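You operate a simulated robot arm through the tools that you are given. There is no shell and no other tool. Be economical: measure what you need, move in short steps, check, and stop when the job is done.

The job below is to be done with a simulated two-armed robot. You get a single attempt, and the scene is never put back.

## Task
Brush cushion and chest clean, then lay the cushion on the chest.
Fine: Use the yellow hand broom and lay it back; both hands on the blue cushion; the chest stays shut. Drop and damage nothing, leave nothing switched on. Set down upright: yellow hand broom. What is to be rubbed or washed off counts as gone when no trace of it is left.

The check looks at the end state, three seconds after you hand in, the way a careful person would. Anything else that was tipped, shoved, dropped, spilled or broken makes it a failure.

## Robot
Two 7-joint arms with two-finger parallel grippers on one trunk, on a base that drives. Base frame: it is fixed to the floor where the robot stands at the start and does not move with it; the origin is under the middle of the robot, x ahead of it, y to its left, z up. Readings come in m, degrees, newtons and seconds.
The left shoulder is at the start at [0.05, 0.177, 1.179], the right one opposite. With the tool pointing down near the work surface each hand reaches from about 0.1 to 0.68 m from the robot's upright axis, wherever it stands, measured 20 degrees to its own side. Places, roughly: green lid top [1.2, 0.9, 0.5]; lid of the green chest [1.2, 0.9, 0.5]. Payload 3.43 kg a hand.
The tool frame of a hand sits at the grasp point between the pads (the TCP): z along the fingers, y along the line on which they close. The tips reach 0.034 m beyond it. Largest opening 0.128 m; finger width 0.024, thickness 0.012; the body of the gripper, 0.048 by 0.13 m, starts 0.096 m behind the TCP.
Orientation is that of the tool frame in the base frame, as [roll, pitch, yaw] about the fixed x, y, z axes, in that order (R = Rz(yaw) Ry(pitch) Rx(roll)). With the fingers straight down and closing along the base's y, the tool's x points along the base's -x, its y along +y and its z along -z.

## Interface
- The arms move only by the tool drive_tool. It takes "left_increments", "right_increments" or both (then of equal length, played together; a hand with none holds still); each is a list of rows, each an object of numbers (a shift or turn left out is 0, a gripper value left out holds the last): "tx", "ty", "tz": the shift along the tool's x, y, z in units of 25 mm (1.0 is 25 mm); "ax", "ay", "az": the turn, a rotation vector about the tool's x, y, z in units of 5 degrees (1.0 is 5 degrees); "gripper": the finger opening in m, from 0 to 0.128. In form: [{"tx": .., "ty": .., "tz": .., "ax": .., "ay": .., "az": .., "gripper": ..}, ...]. A call has 1 to 12 rows; each row shifts and turns the commanded pose from where the row before left it, along the tool's axes as they then stand. A call with a number of a shift or a turn outside -1 to 1 is refused whole. Rows are played at 5 a second. More than 0.05 m and 8.6 degrees between two rows, or a gripper value outside its range, and nothing of the call is played. A pose out of reach is approached as far as the arm can. The call stops where the force on the tool passes 40 N (or 10 N more than at its start, if that is more) or the arm is blocked; 0.2 s more then pass. The fingers move at their own pace (about 0.108 m/s each) and stop on an object; they squeeze with about 21 N. The grip force told is the motor's: it shows also when the fingers shut on nothing. Time passes only in rows, and 0.2 s behind the last, so rows that do not move let the fingers close. The reply holds the time, the measured pose of the TCP, the force on the tool along the base axes, the opening and the grip force, in the units named above and with some noise, with the torque about the TCP (base axes, N m) and any sound that the robot's microphone picked up.
- Cameras (640 x 400 px; columns grow to the right, rows downward): "scene" is now at [0.1427, 0.0424, 1.3333]; the picture's right is [0.50, -0.86, 0.00], its down [-0.55, -0.32, -0.77] and it looks along [0.66, 0.39, -0.64] (base axes); focal length 271 px, centre (320, 200). "left" rides on the left gripper at [0.076, 0.011, -0.16] in its tool frame; the picture's right is [-0.15, 0.99, 0.00], its down [-0.88, -0.13, -0.46] and it looks along [-0.45, -0.07, 0.89] (tool axes); focal length 234 px, centre (320, 200). "right" rides on the right gripper at [0.076, -0.011, -0.16] in its tool frame; the picture's right is [0.15, 0.99, 0.00], its down [-0.88, 0.13, -0.46] and it looks along [-0.45, 0.07, 0.89] (tool axes); focal length 234 px, centre (320, 200). There is no depth. A picture from a camera that has moved, and an enlarged one, comes with that camera's place and axes in the base frame and with its lens.
- snapshot(camera): a new picture of that camera. No time passes.
- raise_lower(by): slides the trunk up (or, below 0, down) by that many m; the arms and the scene camera ride with it, the base frame stays. It gives what a move gives, with no picture.
- steer(legs): drives the robot by 1 to 6 legs, each [ahead, turn to the left] in m and degrees, along the robot's own axes; the way and the turn of a leg run together, so that a leg with both is an arc; at most 1.5 m and 180 degrees a leg. The arms and the cameras ride along, it lands a little off, and it stops where it bumps. It gives what a move gives.
- turn_head(pan, tilt): turns the head with the scene camera to pan (to the left, within 80 degrees either way) and tilt (down, from -29 to 69), counted from straight ahead of the robot. It gives what a move gives.
- close_up(camera, box): a new picture of the part [left, top, right, bottom] of that camera's present view, enlarged. No time passes.
- close_job(): hands the job in; it is judged then, once.

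Go step by step. Nothing tells you exact positions but the pictures and the camera data: compare them with the known pose of the tool, close in by small moves and look again before you grip or let go. The budget is 120 turns and 100 pictures, counting those below and the enlarged ones. Unless the task says otherwise, let go and move clear before handing in, and close with one line.

The tools are called after ">>>" as name(argument=value, ...) on one line, values as JSON. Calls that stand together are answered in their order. drive_tool: Moves the arms, as the interface text tells. Its arguments: {"type":"object","properties":{"left_increments":{"type":"array","items":{"type":"object","properties":{"tx":{"type":"number"},"ty":{"type":"number"},"tz":{"type":"number"},"ax":{"type":"number"},"ay":{"type":"number"},"az":{"type":"number"},"gripper":{"type":"number"}}}},"right_increments":{"type":"array","items":{"type":"object","properties":{"tx":{"type":"number"},"ty":{"type":"number"},"tz":{"type":"number"},"ax":{"type":"number"},"ay":{"type":"number"},"az":{"type":"number"},"gripper":{"type":"number"}}}}},"required":[]} The other tools are called the same way: raise_lower (by) slides the trunk up or down; steer (legs) drives the base; turn_head (pan, tilt) turns the head that bears the scene camera; snapshot (camera) takes a picture; close_up (camera, box) takes an enlarged picture of a part of a camera's view; close_job () hands the job in.

At the start:

```text
time: 0.0
left_position: [0.3841, 0.3875, 1.0844]
left_ee_rot: [179.9, 0.0, 180.0]
left_force: [-0.2, -0.1, 0.3]
left_moment: [0.02, 0.01, -0.01]
left_opening: 0.1279
left_grip_force: 0.0
right_position: [0.373, 0.0029, 1.1408]
right_ee_rot: [-180.0, 0.0, -180.0]
right_force: [0.4, 0.6, 0.2]
right_moment: [0.0, 0.01, 0.0]
right_opening: 0.1277
right_grip_force: 0.2
trunk travel left (down, up): [-0.35, 0.051]
robot x, y, heading: [-0.0026, 0.0008, 0.1]
head pan, tilt: [30.3, 39.9]
```

scene: 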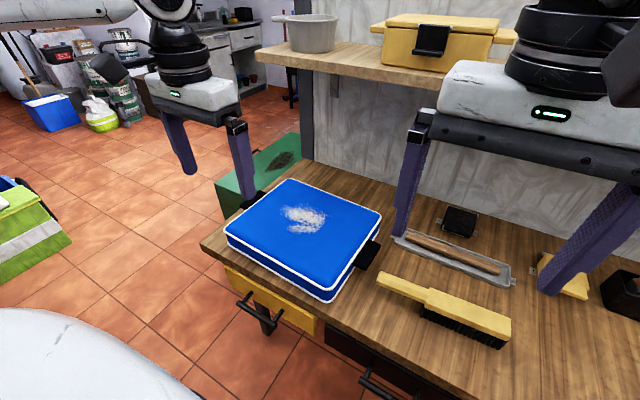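
right: 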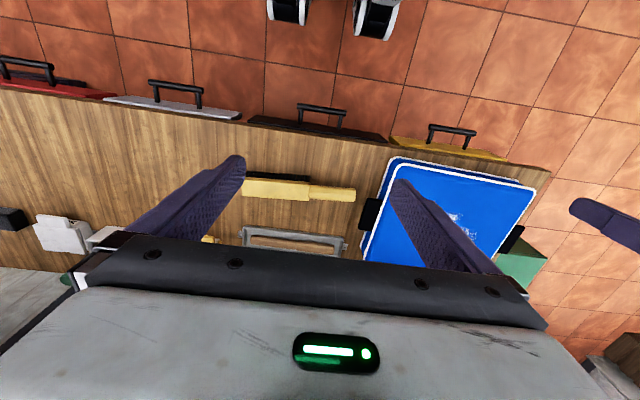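
left: 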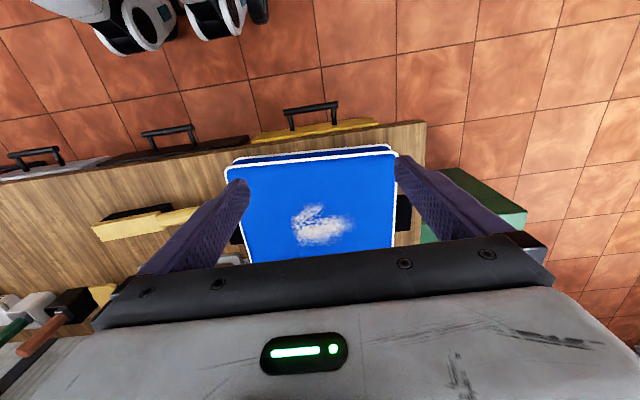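

I see the blue cushion with pale dust on the bench, the yellow broom to its right, and the green chest on the floor behind the bench's left end. I'll look closer at each first.

>>> close_up(camera="scene", box=[200, 130, 520, 330])

>>> turn_head(pan=45, tilt=35)

>>> snapshot(camera="scene")

```text
2.00 times, centred on (360, 230) of scene
camera zoom: at [0.1427, 0.0424, 1.3333], right [0.5, -0.86, 0.0], down [-0.55, -0.32, -0.77], along [0.66, 0.39, -0.64], focal length 542 px, centre (240, 140)
```

zoom: 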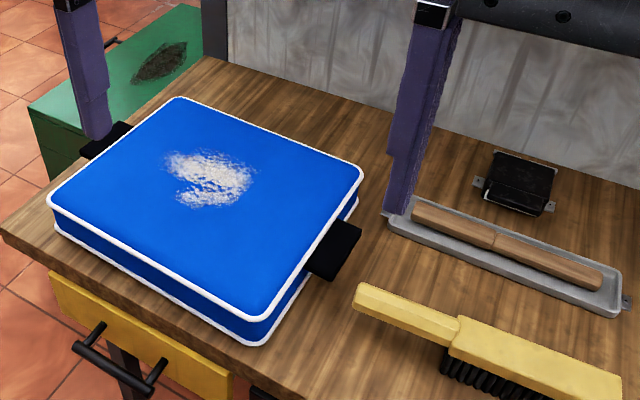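

```text
time: 0.8
left_position: [0.3824, 0.3875, 1.0831]
left_ee_rot: [-180.0, -0.1, -180.0]
left_force: [0.2, 0.1, 0.9]
left_moment: [0.01, 0.0, -0.01]
left_opening: 0.1278
left_grip_force: 0.1
right_position: [0.3723, 0.0025, 1.1388]
right_ee_rot: [-179.9, 0.0, 179.9]
right_force: [0.1, -0.6, 1.0]
right_moment: [-0.01, 0.0, -0.03]
right_opening: 0.1279
right_grip_force: 0.0
trunk travel left (down, up): [-0.35, 0.051]
robot x, y, heading: [0.0002, -0.0025, 0.1]
head pan, tilt: [45.0, 35.0]
```

```text
95 pictures are left
camera scene: at [0.1315, 0.0617, 1.3407], right [0.71, -0.71, 0.0], down [-0.41, -0.41, -0.82], along [0.58, 0.58, -0.57], focal length 271 px, centre (320, 200)
```

scene: 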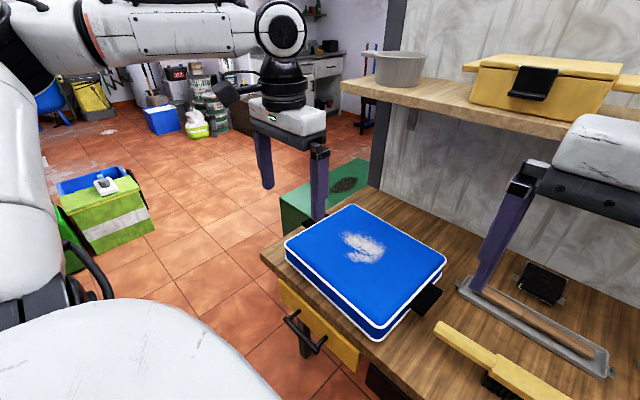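

The broom handle should be near (0.54, 0.07, 0.77) with its head toward −y. The cushion is about 0.30 x 0.34 m centred near (0.59, 0.355), top about 0.79. I move the right arm aside and turn the left hand to grip the handle across.

>>> drive_tool(left_increments=[{"az": 1}, {"az": 1}, {"az": 1}, {"az": 1}, {"az": 1}, {"az": 1}, {"az": 1}, {"az": 1}, {"az": 1}, {"az": 1}, {"az": 1}, {"az": 1}], right_increments=[{"ty": -1}, {"ty": -1}, {"ty": -1}, {"ty": -1}, {"ty": -1}, {"ty": -1}, {"ty": -1}, {"ty": -1}, {"ty": -1}, {"ty": -1}, {"ty": -1}, {"ty": -1}])

>>> drive_tool(left_increments=[{"az": 1}, {"az": 1}, {"az": 1}, {"az": 1}, {"az": 1}, {"az": 1}, {"tx": -1, "ty": 0.5}, {"tx": -1, "ty": 0.5}, {"tx": -1, "ty": 0.5}, {"tx": -1, "ty": 0.5}, {"tx": -1, "ty": 0.5}, {"tx": -1, "ty": 0.5}])

>>> drive_tool(left_increments=[{"tx": -1, "ty": 0.5}, {"tx": -1, "ty": 0.5}, {"tx": -1, "ty": 0.5}, {"tx": -1, "ty": 0.5}, {"tx": -1, "ty": 0.5}, {"tx": -1, "ty": 0.5}, {"tz": 1}, {"tz": 1}, {"tz": 1}, {"tz": 1}])

>>> snapshot(camera="left")

>>> turn_head(pan=5, tilt=50)

>>> snapshot(camera="scene")

```text
time: 3.4
left_position: [0.3833, 0.387, 1.0838]
left_ee_rot: [179.9, 0.0, 120.0]
left_force: [0.3, 0.0, -0.5]
left_moment: [0.0, 0.02, -0.02]
left_opening: 0.128
left_grip_force: 0.1
right_position: [0.3725, -0.2992, 1.1394]
right_ee_rot: [180.0, 0.0, -180.0]
right_force: [0.7, -0.3, -0.3]
right_moment: [0.01, -0.04, 0.0]
right_opening: 0.1279
right_grip_force: 0.1
trunk travel left (down, up): [-0.35, 0.051]
robot x, y, heading: [0.0025, 0.0032, -0.0]
head pan, tilt: [45.0, 35.0]
```

```text
time: 6.0
left_position: [0.4606, 0.2362, 1.0841]
left_ee_rot: [179.9, -0.1, 90.2]
left_force: [-0.1, -0.3, 1.0]
left_moment: [0.01, 0.01, 0.01]
left_opening: 0.1276
left_grip_force: 0.0
right_position: [0.3723, -0.2984, 1.1387]
right_ee_rot: [-179.9, -0.1, -180.0]
right_force: [0.5, -0.3, -0.2]
right_moment: [-0.01, -0.04, 0.01]
right_opening: 0.1277
right_grip_force: 0.0
trunk travel left (down, up): [-0.35, 0.051]
robot x, y, heading: [-0.0037, 0.0007, -0.1]
head pan, tilt: [45.0, 35.0]
```

```text
time: 8.2
left_position: [0.4795, 0.163, 0.979]
left_ee_rot: [179.9, 0.2, 90.2]
left_force: [0.2, 0.3, 0.1]
left_moment: [-0.02, 0.01, -0.04]
left_opening: 0.1281
left_grip_force: 0.1
left hand out of reach, approached as far as the arm can: row 3, 4, 5, 6, 9, 10
right_position: [0.3728, -0.2965, 1.1381]
right_ee_rot: [179.9, 0.0, 180.0]
right_force: [-0.6, -0.2, -0.5]
right_moment: [0.01, -0.03, 0.02]
right_opening: 0.1281
right_grip_force: 0.0
trunk travel left (down, up): [-0.35, 0.051]
robot x, y, heading: [0.0014, -0.0031, 0.1]
head pan, tilt: [45.0, 35.0]
```

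```text
94 pictures are left
camera left: at [0.4902, 0.2394, 1.1394], right [0.99, -0.15, 0.0], down [-0.13, -0.88, 0.46], along [-0.06, -0.45, -0.89], focal length 234 px, centre (320, 200)
```

left: 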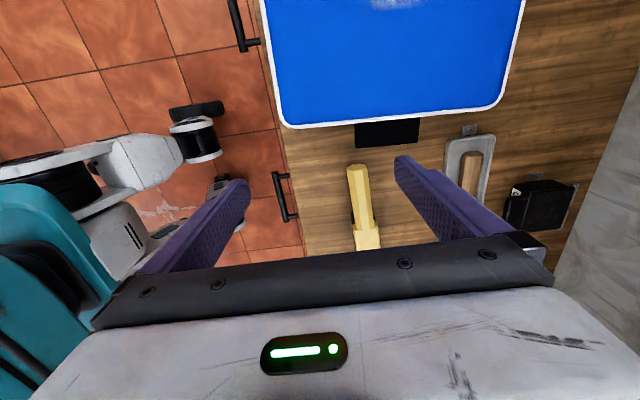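

```text
time: 9.2
left_position: [0.4798, 0.1632, 0.9788]
left_ee_rot: [179.9, 0.2, 90.1]
left_force: [0.2, 0.4, -0.1]
left_moment: [-0.02, 0.0, -0.04]
left_opening: 0.128
left_grip_force: 0.0
right_position: [0.3725, -0.2977, 1.1406]
right_ee_rot: [180.0, 0.0, 180.0]
right_force: [-0.3, -1.1, -0.1]
right_moment: [0.01, -0.02, 0.01]
right_opening: 0.1281
right_grip_force: 0.0
trunk travel left (down, up): [-0.35, 0.051]
robot x, y, heading: [0.0007, 0.0, 0.1]
head pan, tilt: [5.0, 50.0]
```

```text
93 pictures are left
camera scene: at [0.1459, 0.0063, 1.319], right [0.09, -1.0, 0.0], down [-0.76, -0.07, -0.64], along [0.64, 0.06, -0.77], focal length 271 px, centre (320, 200)
```

scene: 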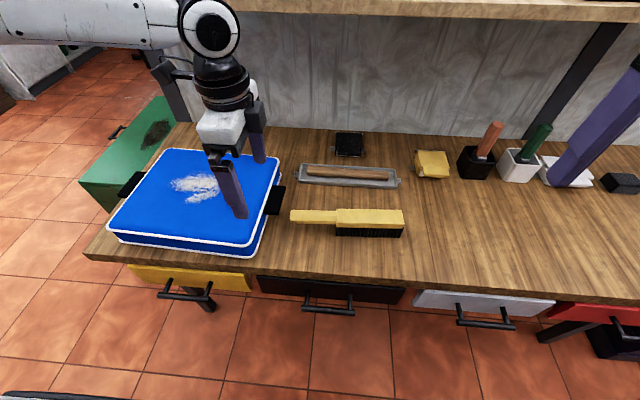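

The left wrist runs out of reach there, so I turn the base right by 30° to bring the broom onto the left hand's side.

>>> steer(legs=[[0, -30]])

```text
time: 11.1
left_position: [0.497, -0.1001, 0.9788]
left_ee_rot: [179.9, 0.0, 60.0]
left_force: [0.0, -0.5, -0.5]
left_moment: [-0.01, -0.05, -0.01]
left_opening: 0.1281
left_grip_force: 0.0
right_position: [0.1728, -0.4443, 1.14]
right_ee_rot: [-180.0, -0.1, 150.0]
right_force: [-0.4, 0.2, 0.1]
right_moment: [0.02, -0.01, 0.01]
right_opening: 0.1282
right_grip_force: 0.1
trunk travel left (down, up): [-0.35, 0.051]
robot x, y, heading: [-0.0003, -0.0026, -29.6]
head pan, tilt: [5.0, 50.0]
```

Now turning the hand to match the broom axis (yaw about 95°) and shifting above the handle.

>>> drive_tool(left_increments=[{"az": -1}, {"az": -1}, {"az": -1}, {"az": -1}, {"az": -1}, {"az": -1}, {"az": -1}])

>>> drive_tool(left_increments=[{"tx": 0.93, "ty": 0.33}, {"tx": 0.93, "ty": 0.33}, {"tx": 0.93, "ty": 0.33}, {"tx": 0.93, "ty": 0.33}, {"tx": 0.93, "ty": 0.33}, {"tx": 0.93, "ty": 0.33}, {"tx": 0.93, "ty": 0.33}, {"tz": 1}, {"tz": 1}, {"tz": 1}])

>>> snapshot(camera="left")

>>> turn_head(pan=40, tilt=45)

>>> snapshot(camera="scene")

```text
time: 12.7
left_position: [0.4972, -0.0996, 0.9787]
left_ee_rot: [180.0, 0.3, 95.2]
left_force: [-0.4, -0.1, -0.4]
left_moment: [-0.04, -0.02, -0.02]
left_opening: 0.1279
left_grip_force: 0.0
right_position: [0.1726, -0.4446, 1.1406]
right_ee_rot: [180.0, 0.0, 149.9]
right_force: [0.2, 1.2, -0.1]
right_moment: [0.01, -0.04, -0.02]
right_opening: 0.1282
right_grip_force: 0.0
trunk travel left (down, up): [-0.35, 0.051]
robot x, y, heading: [-0.0013, -0.0032, -30.0]
head pan, tilt: [5.0, 50.0]
```

```text
time: 14.9
left_position: [0.542, 0.0643, 0.9041]
left_ee_rot: [179.9, 0.3, 95.0]
left_force: [0.6, 0.0, -0.4]
left_moment: [0.0, -0.02, 0.01]
left_opening: 0.1281
left_grip_force: 0.0
right_position: [0.1736, -0.4435, 1.1391]
right_ee_rot: [179.9, -0.1, 150.0]
right_force: [0.3, -0.3, 1.1]
right_moment: [0.01, 0.04, 0.02]
right_opening: 0.1281
right_grip_force: 0.0
trunk travel left (down, up): [-0.35, 0.051]
robot x, y, heading: [0.0007, 0.001, -30.0]
head pan, tilt: [5.0, 50.0]
```

```text
92 pictures are left
camera left: at [0.5454, 0.1419, 1.0651], right [1.0, -0.06, 0.0], down [-0.05, -0.89, 0.46], along [-0.03, -0.46, -0.89], focal length 234 px, centre (320, 200)
```

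left: 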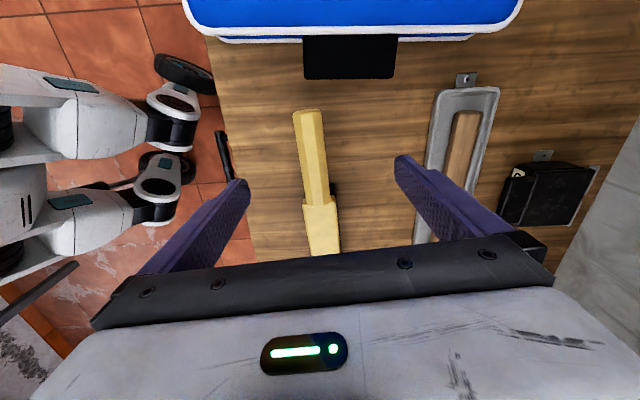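

```text
time: 15.9
left_position: [0.5404, 0.065, 0.905]
left_ee_rot: [179.9, 0.1, 95.0]
left_force: [0.3, 0.5, 0.1]
left_moment: [-0.01, 0.01, 0.01]
left_opening: 0.1281
left_grip_force: 0.1
right_position: [0.1748, -0.4449, 1.1395]
right_ee_rot: [-180.0, -0.1, 150.0]
right_force: [-0.8, -1.1, -0.5]
right_moment: [-0.01, 0.01, 0.02]
right_opening: 0.1281
right_grip_force: 0.1
trunk travel left (down, up): [-0.35, 0.051]
robot x, y, heading: [0.0005, -0.002, -29.8]
head pan, tilt: [40.0, 45.0]
```

```text
91 pictures are left
camera scene: at [0.1399, -0.0216, 1.3259], right [0.17, -0.99, 0.0], down [-0.7, -0.12, -0.71], along [0.7, 0.12, -0.71], focal length 271 px, centre (320, 200)
```

scene: 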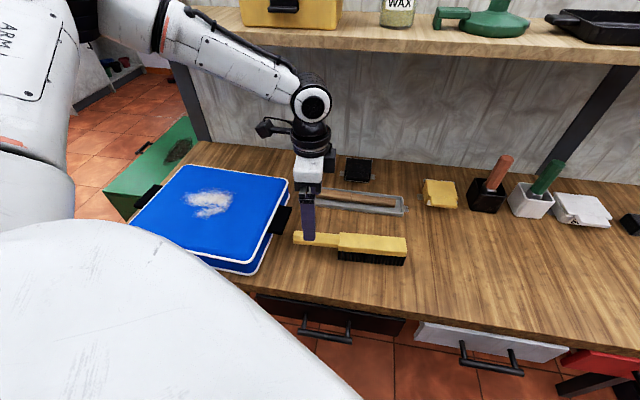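

The handle sits about 1 cm to the robot side of the grip centre. I correct that and descend.

>>> drive_tool(left_increments=[{"ty": -0.4, "az": 0.6}, {"tz": 1}, {"tz": 1}, {"tz": 1}, {"tz": 1}])

>>> snapshot(camera="left")

>>> close_up(camera="scene", box=[240, 170, 440, 295])

```text
time: 17.1
left_position: [0.531, 0.0648, 0.8035]
left_ee_rot: [179.9, 0.2, 92.0]
left_force: [-0.1, 0.7, 0.1]
left_moment: [0.0, 0.04, -0.01]
left_opening: 0.128
left_grip_force: 0.0
right_position: [0.1736, -0.4444, 1.1392]
right_ee_rot: [-179.9, -0.1, 150.0]
right_force: [0.1, -0.8, -0.3]
right_moment: [0.01, -0.02, 0.01]
right_opening: 0.1279
right_grip_force: 0.1
trunk travel left (down, up): [-0.35, 0.051]
robot x, y, heading: [-0.0003, -0.0009, -30.0]
head pan, tilt: [40.0, 45.0]
```

```text
90 pictures are left
camera left: at [0.5394, 0.1427, 0.9647], right [0.99, -0.11, 0.0], down [-0.1, -0.88, 0.46], along [-0.05, -0.46, -0.89], focal length 234 px, centre (320, 200)
```

left: 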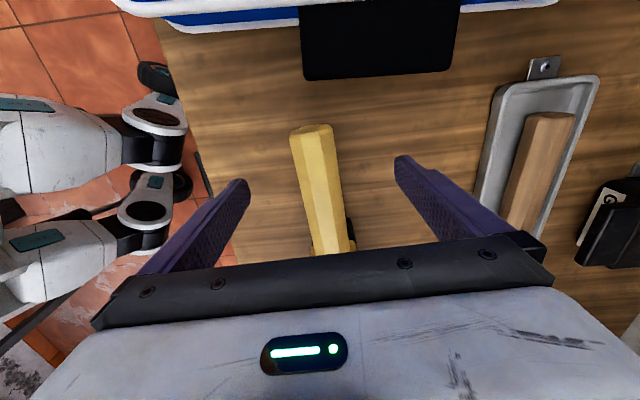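

```text
3.20 times, centred on (340, 232) of scene
camera zoom: at [0.1401, -0.0216, 1.3259], right [0.17, -0.98, 0.0], down [-0.7, -0.12, -0.71], along [0.7, 0.12, -0.71], focal length 867 px, centre (256, 96)
```

zoom: 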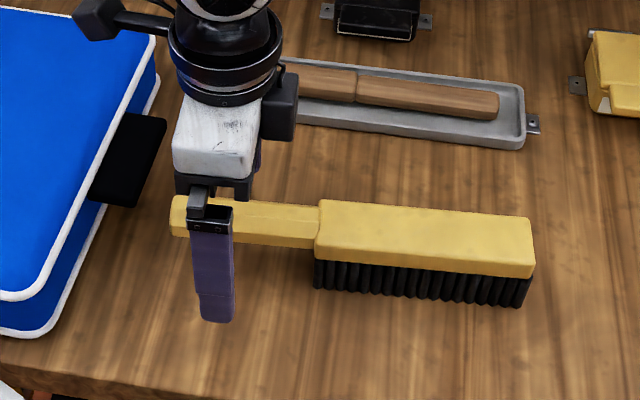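

The hand is centred over the handle. I move 1.5 cm toward the head, descend a little and close.

>>> drive_tool(left_increments=[{"tx": -0.6}, {"tz": 0.9}, {"gripper": 0.05}, {}, {"gripper": 0.0}, {}, {}])

>>> close_up(camera="scene", box=[240, 170, 440, 295])

>>> snapshot(camera="left")

```text
time: 18.7
left_position: [0.5331, 0.0501, 0.7814]
left_ee_rot: [180.0, 0.3, 91.9]
left_force: [0.4, -0.4, -0.8]
left_moment: [0.04, 0.0, 0.02]
left_opening: 0.0311
left_grip_force: 20.7
right_position: [0.1736, -0.4437, 1.1399]
right_ee_rot: [-180.0, 0.0, 150.0]
right_force: [0.4, -0.4, 0.1]
right_moment: [0.02, -0.02, 0.0]
right_opening: 0.1283
right_grip_force: 0.2
trunk travel left (down, up): [-0.35, 0.051]
robot x, y, heading: [-0.0002, -0.0016, -30.2]
head pan, tilt: [40.0, 45.0]
```

```text
3.20 times, centred on (340, 232) of scene
camera zoom: at [0.14, -0.0215, 1.3259], right [0.17, -0.98, 0.0], down [-0.7, -0.12, -0.71], along [0.7, 0.12, -0.71], focal length 867 px, centre (256, 96)
```

zoom: 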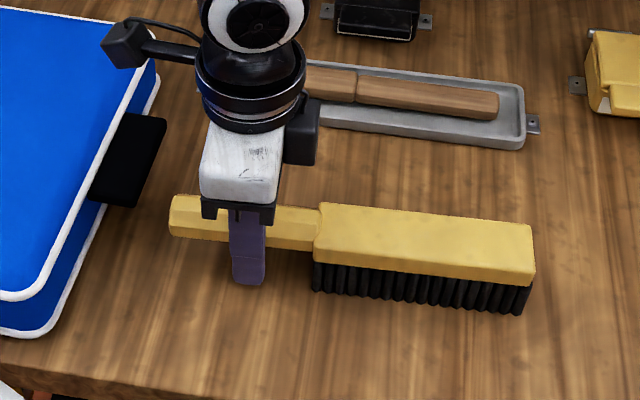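

```text
87 pictures are left
camera left: at [0.5401, 0.1273, 0.9425], right [0.99, -0.11, 0.0], down [-0.1, -0.88, 0.46], along [-0.05, -0.46, -0.89], focal length 234 px, centre (320, 200)
```

left: 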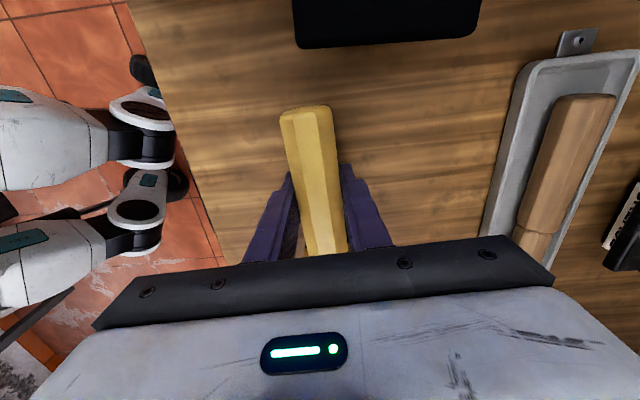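

The broom is gripped (0.031 m opening). The laid-down reference pose is TCP (0.533, 0.050, 0.781), yaw 92. I lift and turn back.

>>> drive_tool(left_increments=[{"tz": -0.4}, {"tz": -1}, {"tz": -1}, {"tz": -1}, {"tz": -1}, {"tz": -1}, {"tz": -1}, {"tz": -1}])

>>> steer(legs=[[0, 30]])

>>> drive_tool(left_increments=[{"az": -1}, {"az": -1}, {"az": -1}, {"az": -1}, {"az": -1}, {"az": -1}, {"az": -1}, {"az": -1}, {"az": -1}, {"az": -1}, {"az": -1}, {"az": -0.6}])

>>> snapshot(camera="scene")

>>> snapshot(camera="left")

```text
time: 20.5
left_position: [0.5311, 0.0493, 0.9671]
left_ee_rot: [-180.0, 0.2, 92.1]
left_force: [0.4, 0.2, -1.9]
left_moment: [0.27, -0.01, -0.01]
left_opening: 0.0313
left_grip_force: 20.9
right_position: [0.1737, -0.4462, 1.1394]
right_ee_rot: [-180.0, 0.1, 150.1]
right_force: [-0.2, 0.5, -0.8]
right_moment: [0.03, -0.04, 0.0]
right_opening: 0.128
right_grip_force: 0.0
trunk travel left (down, up): [-0.35, 0.051]
robot x, y, heading: [-0.0023, -0.0, -30.2]
head pan, tilt: [40.0, 45.0]
```

```text
time: 22.4
left_position: [0.441, 0.3017, 0.9658]
left_ee_rot: [-180.0, 0.2, 121.2]
left_force: [0.4, -0.1, -2.6]
left_moment: [0.24, 0.14, 0.01]
left_opening: 0.031
left_grip_force: 21.3
right_position: [0.3685, -0.3036, 1.1392]
right_ee_rot: [-179.9, 0.0, 179.1]
right_force: [0.4, -0.8, -0.6]
right_moment: [-0.01, -0.02, -0.03]
right_opening: 0.1281
right_grip_force: 0.0
trunk travel left (down, up): [-0.35, 0.051]
robot x, y, heading: [0.0018, 0.0006, -0.9]
head pan, tilt: [40.0, 45.0]
```

```text
time: 25.0
left_position: [0.4408, 0.303, 0.9668]
left_ee_rot: [-179.8, 0.1, 179.3]
left_force: [0.1, -1.1, -2.0]
left_moment: [-0.01, 0.29, 0.03]
left_opening: 0.0314
left_grip_force: 20.7
right_position: [0.3683, -0.3051, 1.1394]
right_ee_rot: [180.0, 0.0, 179.1]
right_force: [0.7, -0.3, -0.2]
right_moment: [0.01, 0.0, 0.0]
right_opening: 0.1282
right_grip_force: 0.0
trunk travel left (down, up): [-0.35, 0.051]
robot x, y, heading: [-0.0, -0.0011, -1.1]
head pan, tilt: [40.0, 45.0]
```

```text
86 pictures are left
camera scene: at [0.1325, 0.0498, 1.3258], right [0.63, -0.78, 0.0], down [-0.55, -0.45, -0.71], along [0.55, 0.45, -0.71], focal length 271 px, centre (320, 200)
```

scene: 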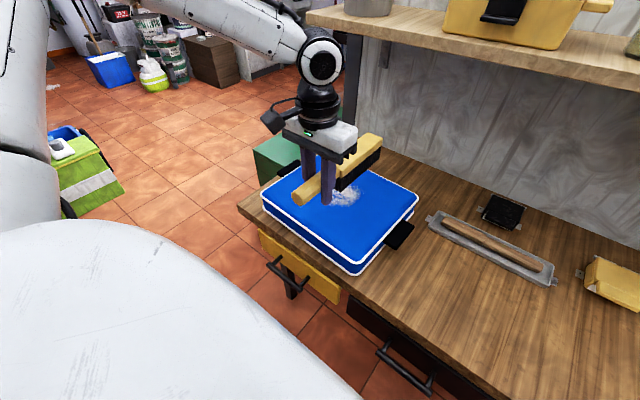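

```text
85 pictures are left
camera left: at [0.3635, 0.3158, 1.1279], right [0.16, 0.99, 0.0], down [0.88, -0.14, 0.46], along [0.45, -0.07, -0.89], focal length 234 px, centre (320, 200)
```

left: 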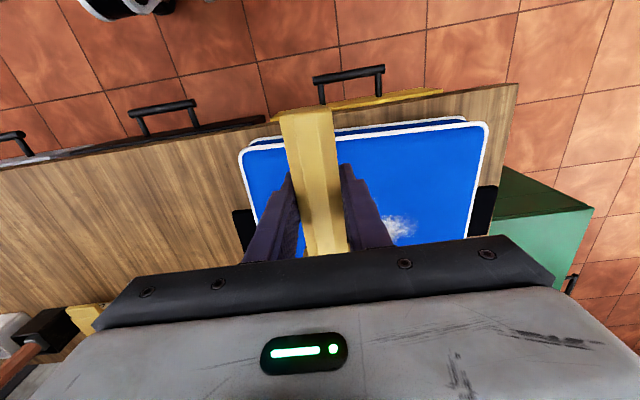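

I position the broom over the cushion on the −y side of the dust and descend carefully until the bristles touch.

>>> drive_tool(left_increments=[{"tx": -0.8, "ty": -0.3}, {"tx": -0.8}, {"tz": 1}, {"tz": 1}, {"tz": 1}])

>>> drive_tool(left_increments=[{"tz": 0.2}, {"tz": 0.2}, {"tz": 0.2}])

>>> snapshot(camera="scene")

```text
time: 26.2
left_position: [0.48, 0.2958, 0.8941]
left_ee_rot: [-180.0, 0.2, 179.2]
left_force: [-0.1, -0.2, -3.4]
left_moment: [0.0, 0.29, -0.03]
left_opening: 0.0314
left_grip_force: 21.3
right_position: [0.3684, -0.3036, 1.1391]
right_ee_rot: [-179.9, 0.1, 179.1]
right_force: [-0.1, -0.7, 0.2]
right_moment: [-0.03, 0.01, 0.0]
right_opening: 0.128
right_grip_force: 0.0
trunk travel left (down, up): [-0.35, 0.051]
robot x, y, heading: [-0.0032, -0.0014, -0.9]
head pan, tilt: [40.0, 45.0]
```

```text
time: 27.0
left_position: [0.4808, 0.2932, 0.876]
left_ee_rot: [-179.9, 0.0, 179.2]
left_force: [0.1, -0.1, -2.9]
left_moment: [-0.03, 0.32, -0.02]
left_opening: 0.0313
left_grip_force: 21.4
right_position: [0.3681, -0.303, 1.1397]
right_ee_rot: [180.0, 0.0, 179.1]
right_force: [-0.6, -0.1, -0.5]
right_moment: [-0.02, 0.0, -0.02]
right_opening: 0.1279
right_grip_force: 0.1
trunk travel left (down, up): [-0.35, 0.051]
robot x, y, heading: [-0.0005, -0.0013, -0.9]
head pan, tilt: [40.0, 45.0]
```

```text
84 pictures are left
camera scene: at [0.1327, 0.0498, 1.3258], right [0.63, -0.78, 0.0], down [-0.55, -0.45, -0.71], along [0.55, 0.45, -0.71], focal length 271 px, centre (320, 200)
```

scene: 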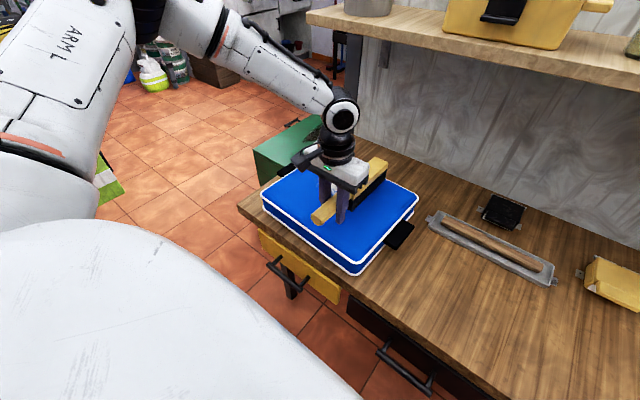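

No contact yet; continuing down in small steps.

>>> drive_tool(left_increments=[{"tz": 0.2}, {"tz": 0.2}])

>>> drive_tool(left_increments=[{"tz": 0.2}])

>>> close_up(camera="scene", box=[240, 140, 440, 265])

```text
time: 27.6
left_position: [0.4813, 0.2961, 0.8672]
left_ee_rot: [-180.0, 0.2, 179.2]
left_force: [0.3, -0.8, -2.9]
left_moment: [-0.01, 0.28, 0.0]
left_opening: 0.0313
left_grip_force: 20.8
right_position: [0.3672, -0.3047, 1.1388]
right_ee_rot: [180.0, 0.0, 179.0]
right_force: [0.4, -0.6, 0.7]
right_moment: [0.02, -0.02, 0.01]
right_opening: 0.128
right_grip_force: 0.1
trunk travel left (down, up): [-0.35, 0.051]
robot x, y, heading: [0.0009, 0.0012, -0.9]
head pan, tilt: [40.0, 45.0]
```

```text
time: 28.0
left_position: [0.4818, 0.295, 0.8618]
left_ee_rot: [-179.9, 0.1, 179.3]
left_force: [0.4, 0.1, -2.6]
left_moment: [0.03, 0.3, 0.02]
left_opening: 0.0313
left_grip_force: 21.1
right_position: [0.3674, -0.3047, 1.1391]
right_ee_rot: [-179.9, 0.0, 179.1]
right_force: [-0.4, 0.2, -0.2]
right_moment: [0.0, 0.02, 0.0]
right_opening: 0.1281
right_grip_force: 0.1
trunk travel left (down, up): [-0.35, 0.051]
robot x, y, heading: [0.0019, 0.0009, -1.1]
head pan, tilt: [40.0, 45.0]
```

```text
3.20 times, centred on (340, 202) of scene
camera zoom: at [0.1326, 0.0498, 1.3258], right [0.63, -0.78, 0.0], down [-0.55, -0.45, -0.71], along [0.55, 0.45, -0.71], focal length 867 px, centre (256, 192)
```

zoom: 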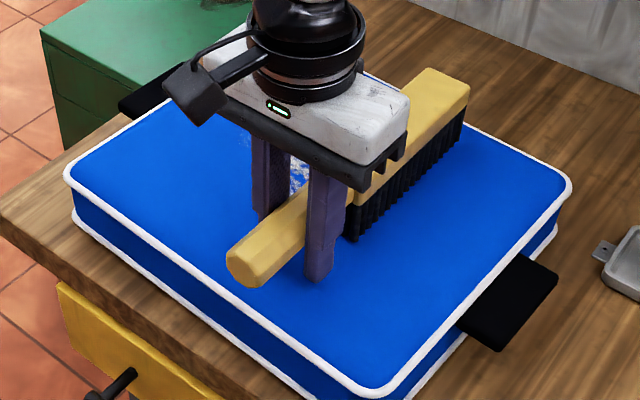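

Nearly touching; finer steps until force shows.

>>> drive_tool(left_increments=[{"tz": 0.15}, {}])

>>> drive_tool(left_increments=[{"tz": 0.15}, {}])

>>> drive_tool(left_increments=[{"tz": 0.15}, {}])

```text
time: 28.6
left_position: [0.4816, 0.2948, 0.8575]
left_ee_rot: [-179.9, 0.1, 179.2]
left_force: [0.1, -0.1, -2.4]
left_moment: [0.0, 0.29, 0.01]
left_opening: 0.0311
left_grip_force: 20.9
right_position: [0.3677, -0.304, 1.1391]
right_ee_rot: [-180.0, 0.0, 179.2]
right_force: [-0.1, -0.1, -0.1]
right_moment: [0.01, -0.01, -0.03]
right_opening: 0.128
right_grip_force: 0.0
trunk travel left (down, up): [-0.35, 0.051]
robot x, y, heading: [0.0022, -0.0027, -0.8]
head pan, tilt: [40.0, 45.0]
```

```text
time: 29.2
left_position: [0.4813, 0.294, 0.8568]
left_ee_rot: [-179.9, 0.3, 179.2]
left_force: [-1.1, 3.0, 10.9]
left_moment: [0.11, -0.31, 0.18]
left_opening: 0.0311
left_grip_force: 21.2
right_position: [0.367, -0.3041, 1.1394]
right_ee_rot: [-180.0, 0.0, 179.1]
right_force: [0.2, -0.5, 0.5]
right_moment: [0.01, 0.02, -0.02]
right_opening: 0.128
right_grip_force: 0.0
trunk travel left (down, up): [-0.35, 0.051]
robot x, y, heading: [0.0024, 0.0003, -0.9]
head pan, tilt: [40.0, 45.0]
```

```text
time: 29.8
left_position: [0.4799, 0.2947, 0.8538]
left_ee_rot: [-179.8, 0.2, 179.1]
left_force: [-4.3, 1.7, 15.7]
left_moment: [0.03, -0.46, 0.05]
left_opening: 0.0315
left_grip_force: 20.8
right_position: [0.3663, -0.3053, 1.14]
right_ee_rot: [180.0, 0.1, 179.1]
right_force: [0.4, -0.3, 0.0]
right_moment: [-0.03, -0.01, 0.01]
right_opening: 0.1279
right_grip_force: 0.1
trunk travel left (down, up): [-0.35, 0.051]
robot x, y, heading: [-0.0009, 0.0026, -0.8]
head pan, tilt: [40.0, 45.0]
```

Contact is at TCP z≈0.857. I ease the pressure slightly and sweep sideways across the dust toward +y.

>>> drive_tool(left_increments=[{"tz": -0.15}, {"ty": 0.6}, {"ty": 0.6}, {"ty": 0.6}, {"ty": 0.6}, {"ty": 0.6}, {"ty": 0.6}, {"ty": 0.6}, {"ty": 0.6}, {"ty": 0.6}, {"ty": 0.6}, {"ty": 0.6}])

>>> close_up(camera="scene", box=[240, 140, 440, 265])

```text
time: 32.4
left_position: [0.4806, 0.4588, 0.8541]
left_ee_rot: [-179.9, 0.2, 179.2]
left_force: [0.5, 0.1, -2.7]
left_moment: [-0.02, 0.31, 0.0]
left_opening: 0.031
left_grip_force: 20.8
right_position: [0.3685, -0.3036, 1.1381]
right_ee_rot: [-180.0, -0.1, 179.2]
right_force: [0.1, -0.3, 0.5]
right_moment: [0.01, -0.03, -0.05]
right_opening: 0.1278
right_grip_force: 0.2
trunk travel left (down, up): [-0.35, 0.051]
robot x, y, heading: [-0.0, -0.0011, -0.8]
head pan, tilt: [40.0, 45.0]
```

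```text
3.20 times, centred on (340, 202) of scene
camera zoom: at [0.1325, 0.0501, 1.3258], right [0.63, -0.78, 0.0], down [-0.55, -0.45, -0.71], along [0.55, 0.45, -0.71], focal length 867 px, centre (256, 192)
```

zoom: 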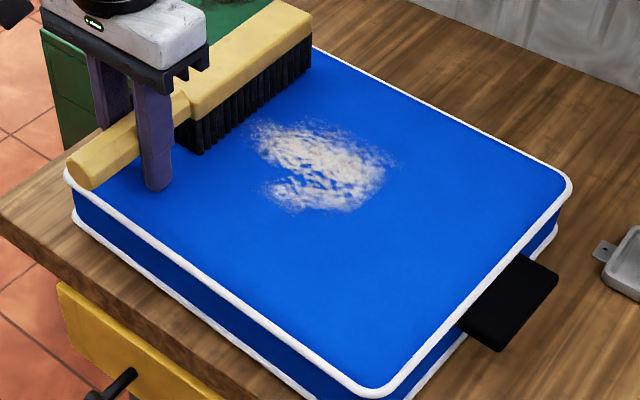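

The dust is still there and contact was lost on the sweep. I press again and stroke back with more pressure.

>>> drive_tool(left_increments=[{"tz": 0.15}, {}])

>>> drive_tool(left_increments=[{"tz": 0.15}, {}])

```text
time: 33.0
left_position: [0.4841, 0.4586, 0.851]
left_ee_rot: [-179.9, 0.3, 179.3]
left_force: [-5.1, 0.0, 9.4]
left_moment: [-0.05, -0.15, 0.0]
left_opening: 0.031
left_grip_force: 20.6
right_position: [0.3666, -0.3048, 1.1391]
right_ee_rot: [-180.0, 0.0, 179.1]
right_force: [0.2, -0.8, -0.1]
right_moment: [-0.01, -0.02, 0.02]
right_opening: 0.1281
right_grip_force: 0.1
trunk travel left (down, up): [-0.35, 0.051]
robot x, y, heading: [-0.0004, -0.0031, -0.9]
head pan, tilt: [40.0, 45.0]
```

```text
time: 33.6
left_position: [0.4835, 0.4589, 0.8488]
left_ee_rot: [180.0, 0.4, 179.2]
left_force: [-4.7, 1.4, 22.3]
left_moment: [-0.06, -0.02, 0.04]
left_opening: 0.0311
left_grip_force: 20.9
right_position: [0.3657, -0.3057, 1.1394]
right_ee_rot: [179.9, 0.2, 179.1]
right_force: [0.1, 0.4, -0.1]
right_moment: [0.0, -0.03, 0.03]
right_opening: 0.128
right_grip_force: 0.0
trunk travel left (down, up): [-0.35, 0.051]
robot x, y, heading: [0.0, -0.0006, -0.9]
head pan, tilt: [40.0, 45.0]
```

The fingertips sit nearly as low as the bristles. I rest the broom on the cushion, re-grip it 2 cm higher on the fingers, and continue.

>>> drive_tool(left_increments=[{"tz": -0.2}, {"gripper": 0.045}, {}, {}, {"tz": -0.4}, {"tz": -0.4}, {}, {"gripper": 0.0}, {}, {}, {}])

>>> close_up(camera="scene", box=[220, 130, 420, 255])

>>> snapshot(camera="left")

```text
time: 36.0
left_position: [0.4815, 0.4591, 0.8712]
left_ee_rot: [-179.9, 0.1, 179.0]
left_force: [0.1, -1.6, -0.3]
left_moment: [-0.02, 0.03, -0.14]
left_opening: 0.0309
left_grip_force: 20.9
right_position: [0.3682, -0.3031, 1.1393]
right_ee_rot: [180.0, 0.0, 179.1]
right_force: [-0.4, 0.3, -0.5]
right_moment: [0.0, 0.02, -0.02]
right_opening: 0.1279
right_grip_force: 0.0
trunk travel left (down, up): [-0.35, 0.051]
robot x, y, heading: [-0.0008, -0.0031, -0.9]
head pan, tilt: [40.0, 45.0]
```

```text
3.20 times, centred on (320, 192) of scene
camera zoom: at [0.1323, 0.0495, 1.3259], right [0.63, -0.78, 0.0], down [-0.55, -0.45, -0.71], along [0.55, 0.45, -0.71], focal length 867 px, centre (320, 224)
```

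zoom: 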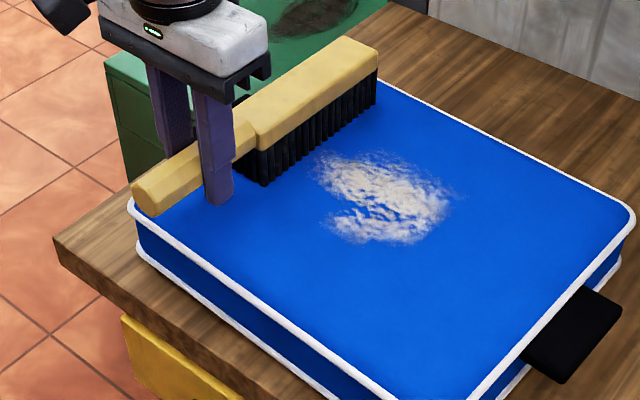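

```text
80 pictures are left
camera left: at [0.406, 0.4725, 1.033], right [0.16, 0.99, 0.0], down [0.88, -0.14, 0.46], along [0.45, -0.07, -0.89], focal length 234 px, centre (320, 200)
```

left: 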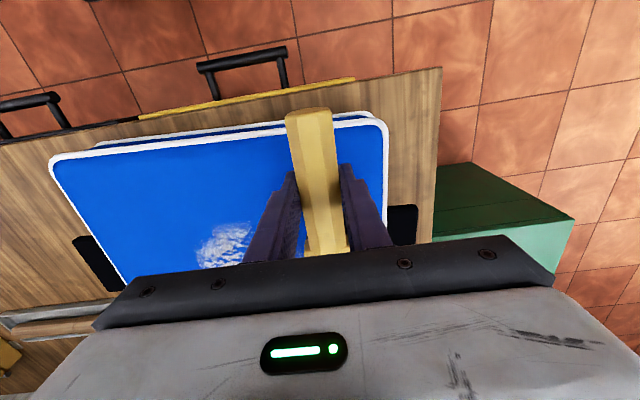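

Re-gripped higher with the broom flat on the cushion. Now I press gently and stroke across the dust toward −y.

>>> drive_tool(left_increments=[{"tz": 0.2}, {}])

>>> drive_tool(left_increments=[{"ty": -0.6}, {"ty": -0.6}, {"ty": -0.6}, {"ty": -0.6}, {"ty": -0.6}, {"ty": -0.6}])

>>> drive_tool(left_increments=[{"ty": -0.6}, {"ty": -0.6}, {"ty": -0.6}, {"ty": -0.6}, {"ty": -0.6}, {"ty": -0.6}])

>>> close_up(camera="scene", box=[230, 140, 430, 265])

```text
time: 36.6
left_position: [0.4811, 0.4597, 0.8685]
left_ee_rot: [-180.0, 0.3, 179.2]
left_force: [-6.5, -0.5, 15.4]
left_moment: [0.01, -0.34, -0.03]
left_opening: 0.0313
left_grip_force: 21.0
right_position: [0.3647, -0.3049, 1.1398]
right_ee_rot: [179.9, 0.2, 179.2]
right_force: [-0.1, 0.0, 0.8]
right_moment: [0.03, 0.0, 0.01]
right_opening: 0.1279
right_grip_force: 0.0
trunk travel left (down, up): [-0.35, 0.051]
robot x, y, heading: [0.0005, 0.0019, -0.7]
head pan, tilt: [40.0, 45.0]
```

```text
time: 38.0
left_position: [0.4792, 0.3701, 0.8675]
left_ee_rot: [-179.9, 0.2, 179.3]
left_force: [-0.1, 4.6, 10.0]
left_moment: [0.12, -0.35, 0.21]
left_opening: 0.0312
left_grip_force: 21.0
right_position: [0.3664, -0.3045, 1.1403]
right_ee_rot: [179.9, 0.2, 179.0]
right_force: [0.3, -0.2, -0.1]
right_moment: [-0.02, -0.01, 0.02]
right_opening: 0.1281
right_grip_force: 0.0
trunk travel left (down, up): [-0.35, 0.051]
robot x, y, heading: [-0.0032, -0.0019, -0.9]
head pan, tilt: [40.0, 45.0]
```

```text
time: 39.4
left_position: [0.4774, 0.2781, 0.8657]
left_ee_rot: [-179.9, -0.2, 179.0]
left_force: [-0.1, 0.8, 0.1]
left_moment: [-0.07, 0.19, 0.01]
left_opening: 0.0308
left_grip_force: 21.1
right_position: [0.3669, -0.3049, 1.1402]
right_ee_rot: [-180.0, 0.0, 179.2]
right_force: [0.4, 0.3, -0.3]
right_moment: [0.03, 0.02, 0.01]
right_opening: 0.1281
right_grip_force: 0.0
trunk travel left (down, up): [-0.35, 0.051]
robot x, y, heading: [-0.001, 0.0027, -0.6]
head pan, tilt: [40.0, 45.0]
```

```text
3.20 times, centred on (330, 202) of scene
camera zoom: at [0.1324, 0.0494, 1.3257], right [0.63, -0.78, 0.0], down [-0.55, -0.45, -0.71], along [0.55, 0.45, -0.71], focal length 867 px, centre (288, 192)
```

zoom: 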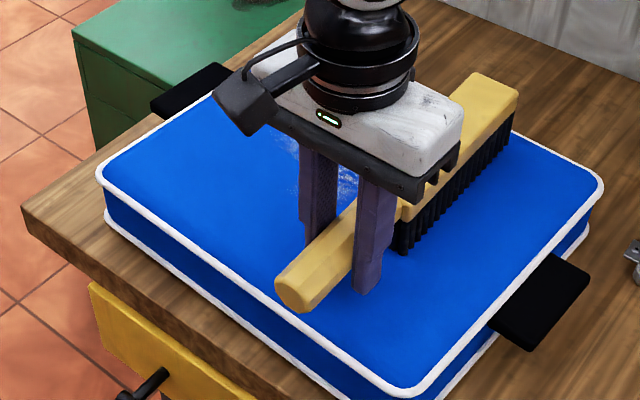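

Part of the dust seems gone. I press a bit more and stroke back over it.

>>> drive_tool(left_increments=[{"tz": 0.15}, {"ty": 0.6}, {"ty": 0.6}, {"ty": 0.6}, {"ty": 0.6}, {"ty": 0.6}, {"ty": 0.6}])

>>> drive_tool(left_increments=[{"ty": 0.6}, {"ty": 0.6}, {"ty": 0.6}, {"ty": 0.6}, {"ty": 0.6}, {"ty": 0.6}])

>>> close_up(camera="scene", box=[230, 140, 430, 265])

```text
time: 41.0
left_position: [0.4808, 0.3684, 0.8627]
left_ee_rot: [-179.9, 0.1, 179.1]
left_force: [-1.1, -6.9, 13.7]
left_moment: [-0.03, -0.57, -0.33]
left_opening: 0.0312
left_grip_force: 21.2
right_position: [0.3663, -0.3042, 1.1394]
right_ee_rot: [179.9, 0.1, 179.1]
right_force: [0.2, -0.2, 0.1]
right_moment: [-0.03, 0.01, -0.03]
right_opening: 0.1279
right_grip_force: 0.1
trunk travel left (down, up): [-0.35, 0.051]
robot x, y, heading: [0.0026, 0.0013, -0.8]
head pan, tilt: [40.0, 45.0]
```

```text
time: 42.4
left_position: [0.4822, 0.4611, 0.8613]
left_ee_rot: [180.0, 0.1, 179.3]
left_force: [-0.6, -2.8, 7.2]
left_moment: [0.08, -0.23, -0.16]
left_opening: 0.0312
left_grip_force: 20.6
right_position: [0.3667, -0.3038, 1.1402]
right_ee_rot: [180.0, 0.2, 179.0]
right_force: [-0.3, 0.4, 1.0]
right_moment: [-0.02, 0.01, -0.01]
right_opening: 0.128
right_grip_force: 0.0
trunk travel left (down, up): [-0.35, 0.051]
robot x, y, heading: [-0.0021, -0.0005, -1.0]
head pan, tilt: [40.0, 45.0]
```

```text
3.20 times, centred on (330, 202) of scene
camera zoom: at [0.1315, 0.0488, 1.326], right [0.63, -0.78, 0.0], down [-0.55, -0.45, -0.71], along [0.55, 0.45, -0.71], focal length 867 px, centre (288, 192)
```

zoom: 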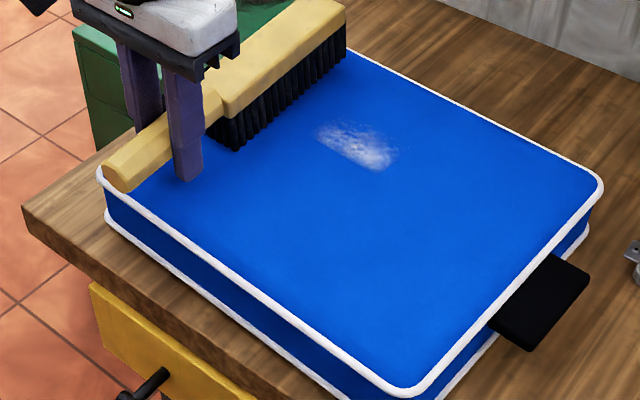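

Working well; the remainder lies under the tip half. I lift slightly, shift the broom 4 cm farther, tilt the tip down a touch, and stroke again.

>>> drive_tool(left_increments=[{"tz": -0.8}, {"tx": -0.8, "ay": 0.5}, {"tx": -0.8}, {"tz": 0.5}, {}])

>>> drive_tool(left_increments=[{"tz": 0.15}, {}])

```text
time: 43.6
left_position: [0.5215, 0.4577, 0.8683]
left_ee_rot: [-180.0, -2.4, 179.1]
left_force: [0.4, -0.4, -1.9]
left_moment: [0.03, 0.28, 0.0]
left_opening: 0.0311
left_grip_force: 21.0
right_position: [0.3673, -0.3037, 1.1393]
right_ee_rot: [-179.9, 0.0, 179.1]
right_force: [0.6, 0.2, -0.5]
right_moment: [0.01, 0.03, 0.03]
right_opening: 0.128
right_grip_force: 0.1
trunk travel left (down, up): [-0.35, 0.051]
robot x, y, heading: [-0.0006, -0.0027, -0.9]
head pan, tilt: [40.0, 45.0]
```

```text
time: 44.2
left_position: [0.5216, 0.4582, 0.8653]
left_ee_rot: [-179.9, -2.4, 179.2]
left_force: [-1.3, -0.2, -0.3]
left_moment: [0.04, 0.23, -0.01]
left_opening: 0.0309
left_grip_force: 20.9
right_position: [0.3667, -0.3034, 1.1397]
right_ee_rot: [180.0, 0.1, 179.1]
right_force: [-0.4, -0.5, 0.0]
right_moment: [0.06, -0.02, 0.0]
right_opening: 0.1279
right_grip_force: 0.0
trunk travel left (down, up): [-0.35, 0.051]
robot x, y, heading: [-0.0038, 0.0009, -0.8]
head pan, tilt: [40.0, 45.0]
```

>>> drive_tool(left_increments=[{"tz": 0.25}, {"ty": -0.6}, {"ty": -0.6}, {"ty": -0.6}, {"ty": -0.6}, {"ty": -0.6}, {"ty": -0.6}])

>>> drive_tool(left_increments=[{"tz": 0.05, "ty": -0.6}, {"ty": -0.6}, {"ty": -0.6}, {"ty": -0.6}, {"ty": -0.6}, {"ty": -0.6}])

>>> drive_tool(left_increments=[{"tz": 0.1}, {"ty": 0.6}, {"ty": 0.6}, {"ty": 0.6}, {"ty": 0.6}, {"ty": 0.6}, {"ty": 0.6}, {"ty": 0.6}, {"ty": 0.6}, {"ty": 0.6}, {"ty": 0.6}, {"ty": 0.6}])

>>> close_up(camera="scene", box=[230, 140, 430, 265])

```text
time: 45.8
left_position: [0.5191, 0.3685, 0.86]
left_ee_rot: [-180.0, -2.4, 179.2]
left_force: [-0.5, 0.5, 2.4]
left_moment: [-0.03, 0.08, 0.03]
left_opening: 0.0313
left_grip_force: 21.5
right_position: [0.3656, -0.304, 1.1388]
right_ee_rot: [180.0, 0.0, 179.2]
right_force: [0.1, -0.2, -0.5]
right_moment: [0.03, 0.01, 0.01]
right_opening: 0.1281
right_grip_force: 0.1
trunk travel left (down, up): [-0.35, 0.051]
robot x, y, heading: [0.0013, -0.0026, -0.7]
head pan, tilt: [40.0, 45.0]
```

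```text
time: 47.2
left_position: [0.514, 0.2799, 0.8608]
left_ee_rot: [-179.9, -2.5, 179.0]
left_force: [0.0, 0.3, -2.9]
left_moment: [0.03, 0.29, 0.01]
left_opening: 0.031
left_grip_force: 21.1
left hand out of reach, approached as far as the arm can: row 6
right_position: [0.3677, -0.3047, 1.1399]
right_ee_rot: [180.0, 0.0, 179.0]
right_force: [0.3, -0.7, 1.1]
right_moment: [0.02, -0.04, 0.01]
right_opening: 0.1279
right_grip_force: 0.0
trunk travel left (down, up): [-0.35, 0.051]
robot x, y, heading: [0.0014, -0.0029, -1.2]
head pan, tilt: [40.0, 45.0]
```

```text
time: 49.8
left_position: [0.518, 0.4464, 0.8597]
left_ee_rot: [-179.9, -2.1, 179.1]
left_force: [0.1, -6.8, 12.2]
left_moment: [-0.03, -0.46, -0.3]
left_opening: 0.0315
left_grip_force: 20.9
right_position: [0.3661, -0.3043, 1.1385]
right_ee_rot: [179.9, 0.1, 179.0]
right_force: [0.1, 0.1, -0.8]
right_moment: [-0.01, -0.03, 0.01]
right_opening: 0.1277
right_grip_force: 0.1
trunk travel left (down, up): [-0.35, 0.051]
robot x, y, heading: [-0.0011, 0.0004, -0.7]
head pan, tilt: [40.0, 45.0]
```

```text
3.20 times, centred on (330, 202) of scene
camera zoom: at [0.1311, 0.0482, 1.3262], right [0.63, -0.78, 0.0], down [-0.55, -0.44, -0.71], along [0.55, 0.45, -0.71], focal length 867 px, centre (288, 192)
```

zoom: 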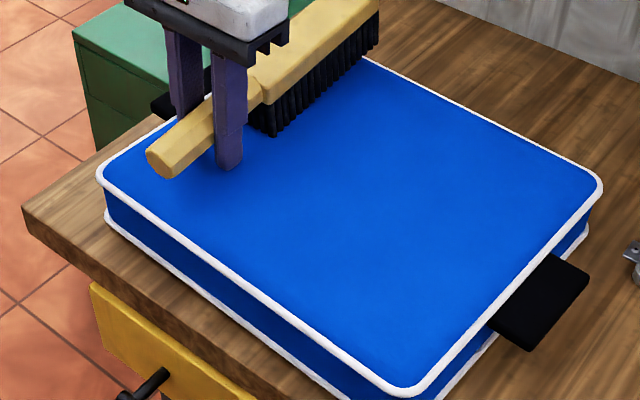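

The cushion looks clean. I lift the broom high and survey the cushion and the way to the chest.

>>> drive_tool(left_increments=[{"tz": -1, "ay": -0.5}, {"tz": -1}, {"tz": -1}, {"tz": -1}, {"tz": -1}, {"tz": -1, "tx": 1}, {"tz": -1, "tx": 1}, {"tx": 1}, {"tx": 1}])

>>> close_up(camera="scene", box=[230, 140, 430, 265])

>>> turn_head(pan=55, tilt=30)

>>> snapshot(camera="scene")

```text
time: 51.8
left_position: [0.4148, 0.4481, 1.0325]
left_ee_rot: [-179.8, 0.1, 179.2]
left_force: [0.4, -0.2, -3.2]
left_moment: [-0.01, 0.32, 0.01]
left_opening: 0.0311
left_grip_force: 21.4
right_position: [0.3672, -0.3046, 1.1394]
right_ee_rot: [-179.9, 0.1, 179.1]
right_force: [0.0, 0.7, -0.2]
right_moment: [0.01, 0.0, 0.0]
right_opening: 0.1279
right_grip_force: 0.0
trunk travel left (down, up): [-0.35, 0.051]
robot x, y, heading: [0.0023, 0.0006, -0.8]
head pan, tilt: [40.0, 45.0]
```

```text
3.20 times, centred on (330, 202) of scene
camera zoom: at [0.132, 0.05, 1.3259], right [0.63, -0.78, 0.0], down [-0.55, -0.45, -0.71], along [0.55, 0.45, -0.71], focal length 867 px, centre (288, 192)
```

zoom: 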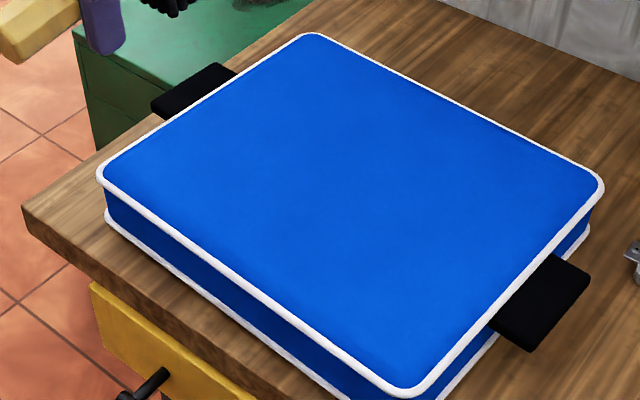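

```text
time: 52.5
left_position: [0.4154, 0.4477, 1.0323]
left_ee_rot: [-180.0, 0.2, 179.3]
left_force: [0.4, 0.3, -1.6]
left_moment: [0.01, 0.28, 0.0]
left_opening: 0.0312
left_grip_force: 21.3
right_position: [0.3681, -0.3038, 1.1403]
right_ee_rot: [-180.0, 0.0, 179.1]
right_force: [0.0, -0.5, 0.8]
right_moment: [-0.02, -0.01, -0.02]
right_opening: 0.1279
right_grip_force: 0.1
trunk travel left (down, up): [-0.35, 0.051]
robot x, y, heading: [0.0011, -0.0016, -0.8]
head pan, tilt: [55.0, 30.0]
```

```text
75 pictures are left
camera scene: at [0.1225, 0.0718, 1.3484], right [0.81, -0.59, 0.0], down [-0.29, -0.41, -0.87], along [0.51, 0.7, -0.5], focal length 271 px, centre (320, 200)
```

scene: 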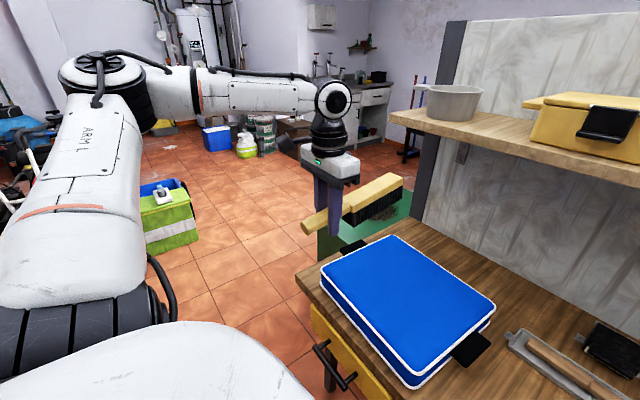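

The cushion is clean. The chest lid spans about x 0.86–1.53, y 0.7–1.1, with its handle on the +y side. I'll drive around to stand on the +y side facing −y, going by (0, 1.0).

>>> steer(legs=[[-0.15, 0], [0, 90.8], [1.0, 0]])

>>> turn_head(pan=-50, tilt=30)

>>> snapshot(camera="scene")

```text
time: 62.6
left_position: [-0.5823, 1.4276, 1.0325]
left_ee_rot: [-179.9, 0.0, -91.4]
left_force: [0.3, 0.5, -2.8]
left_moment: [-0.31, 0.03, 0.03]
left_opening: 0.0313
left_grip_force: 21.2
right_position: [0.1704, 1.3734, 1.1393]
right_ee_rot: [180.0, 0.0, -91.3]
right_force: [0.6, 0.2, 0.4]
right_moment: [-0.01, 0.0, -0.01]
right_opening: 0.128
right_grip_force: 0.2
trunk travel left (down, up): [-0.35, 0.051]
robot x, y, heading: [-0.1345, 1.0047, 88.7]
head pan, tilt: [55.0, 30.0]
```

```text
time: 64.4
left_position: [-0.5812, 1.4267, 1.0332]
left_ee_rot: [-179.9, 0.1, -91.4]
left_force: [0.3, 0.0, -2.6]
left_moment: [-0.29, 0.03, -0.01]
left_opening: 0.0312
left_grip_force: 20.8
right_position: [0.1707, 1.3735, 1.1388]
right_ee_rot: [-180.0, 0.0, -91.3]
right_force: [0.0, 0.2, 0.7]
right_moment: [0.03, 0.0, 0.01]
right_opening: 0.1282
right_grip_force: 0.1
trunk travel left (down, up): [-0.35, 0.051]
robot x, y, heading: [-0.1351, 1.0106, 89.0]
head pan, tilt: [-50.0, 30.0]
```

```text
74 pictures are left
camera scene: at [-0.0646, 1.1344, 1.3485], right [0.63, -0.78, 0.0], down [-0.39, -0.31, -0.87], along [0.68, 0.54, -0.5], focal length 271 px, centre (320, 200)
```

scene: 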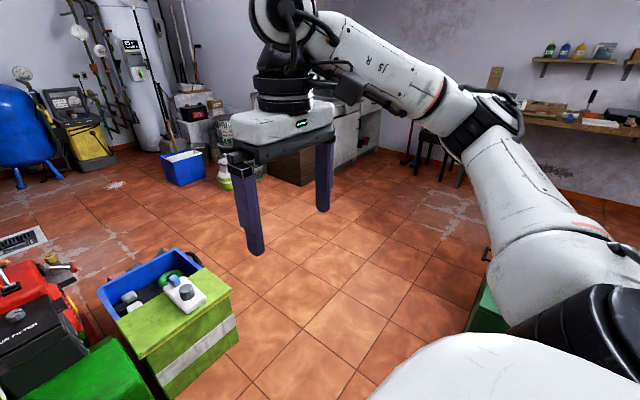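

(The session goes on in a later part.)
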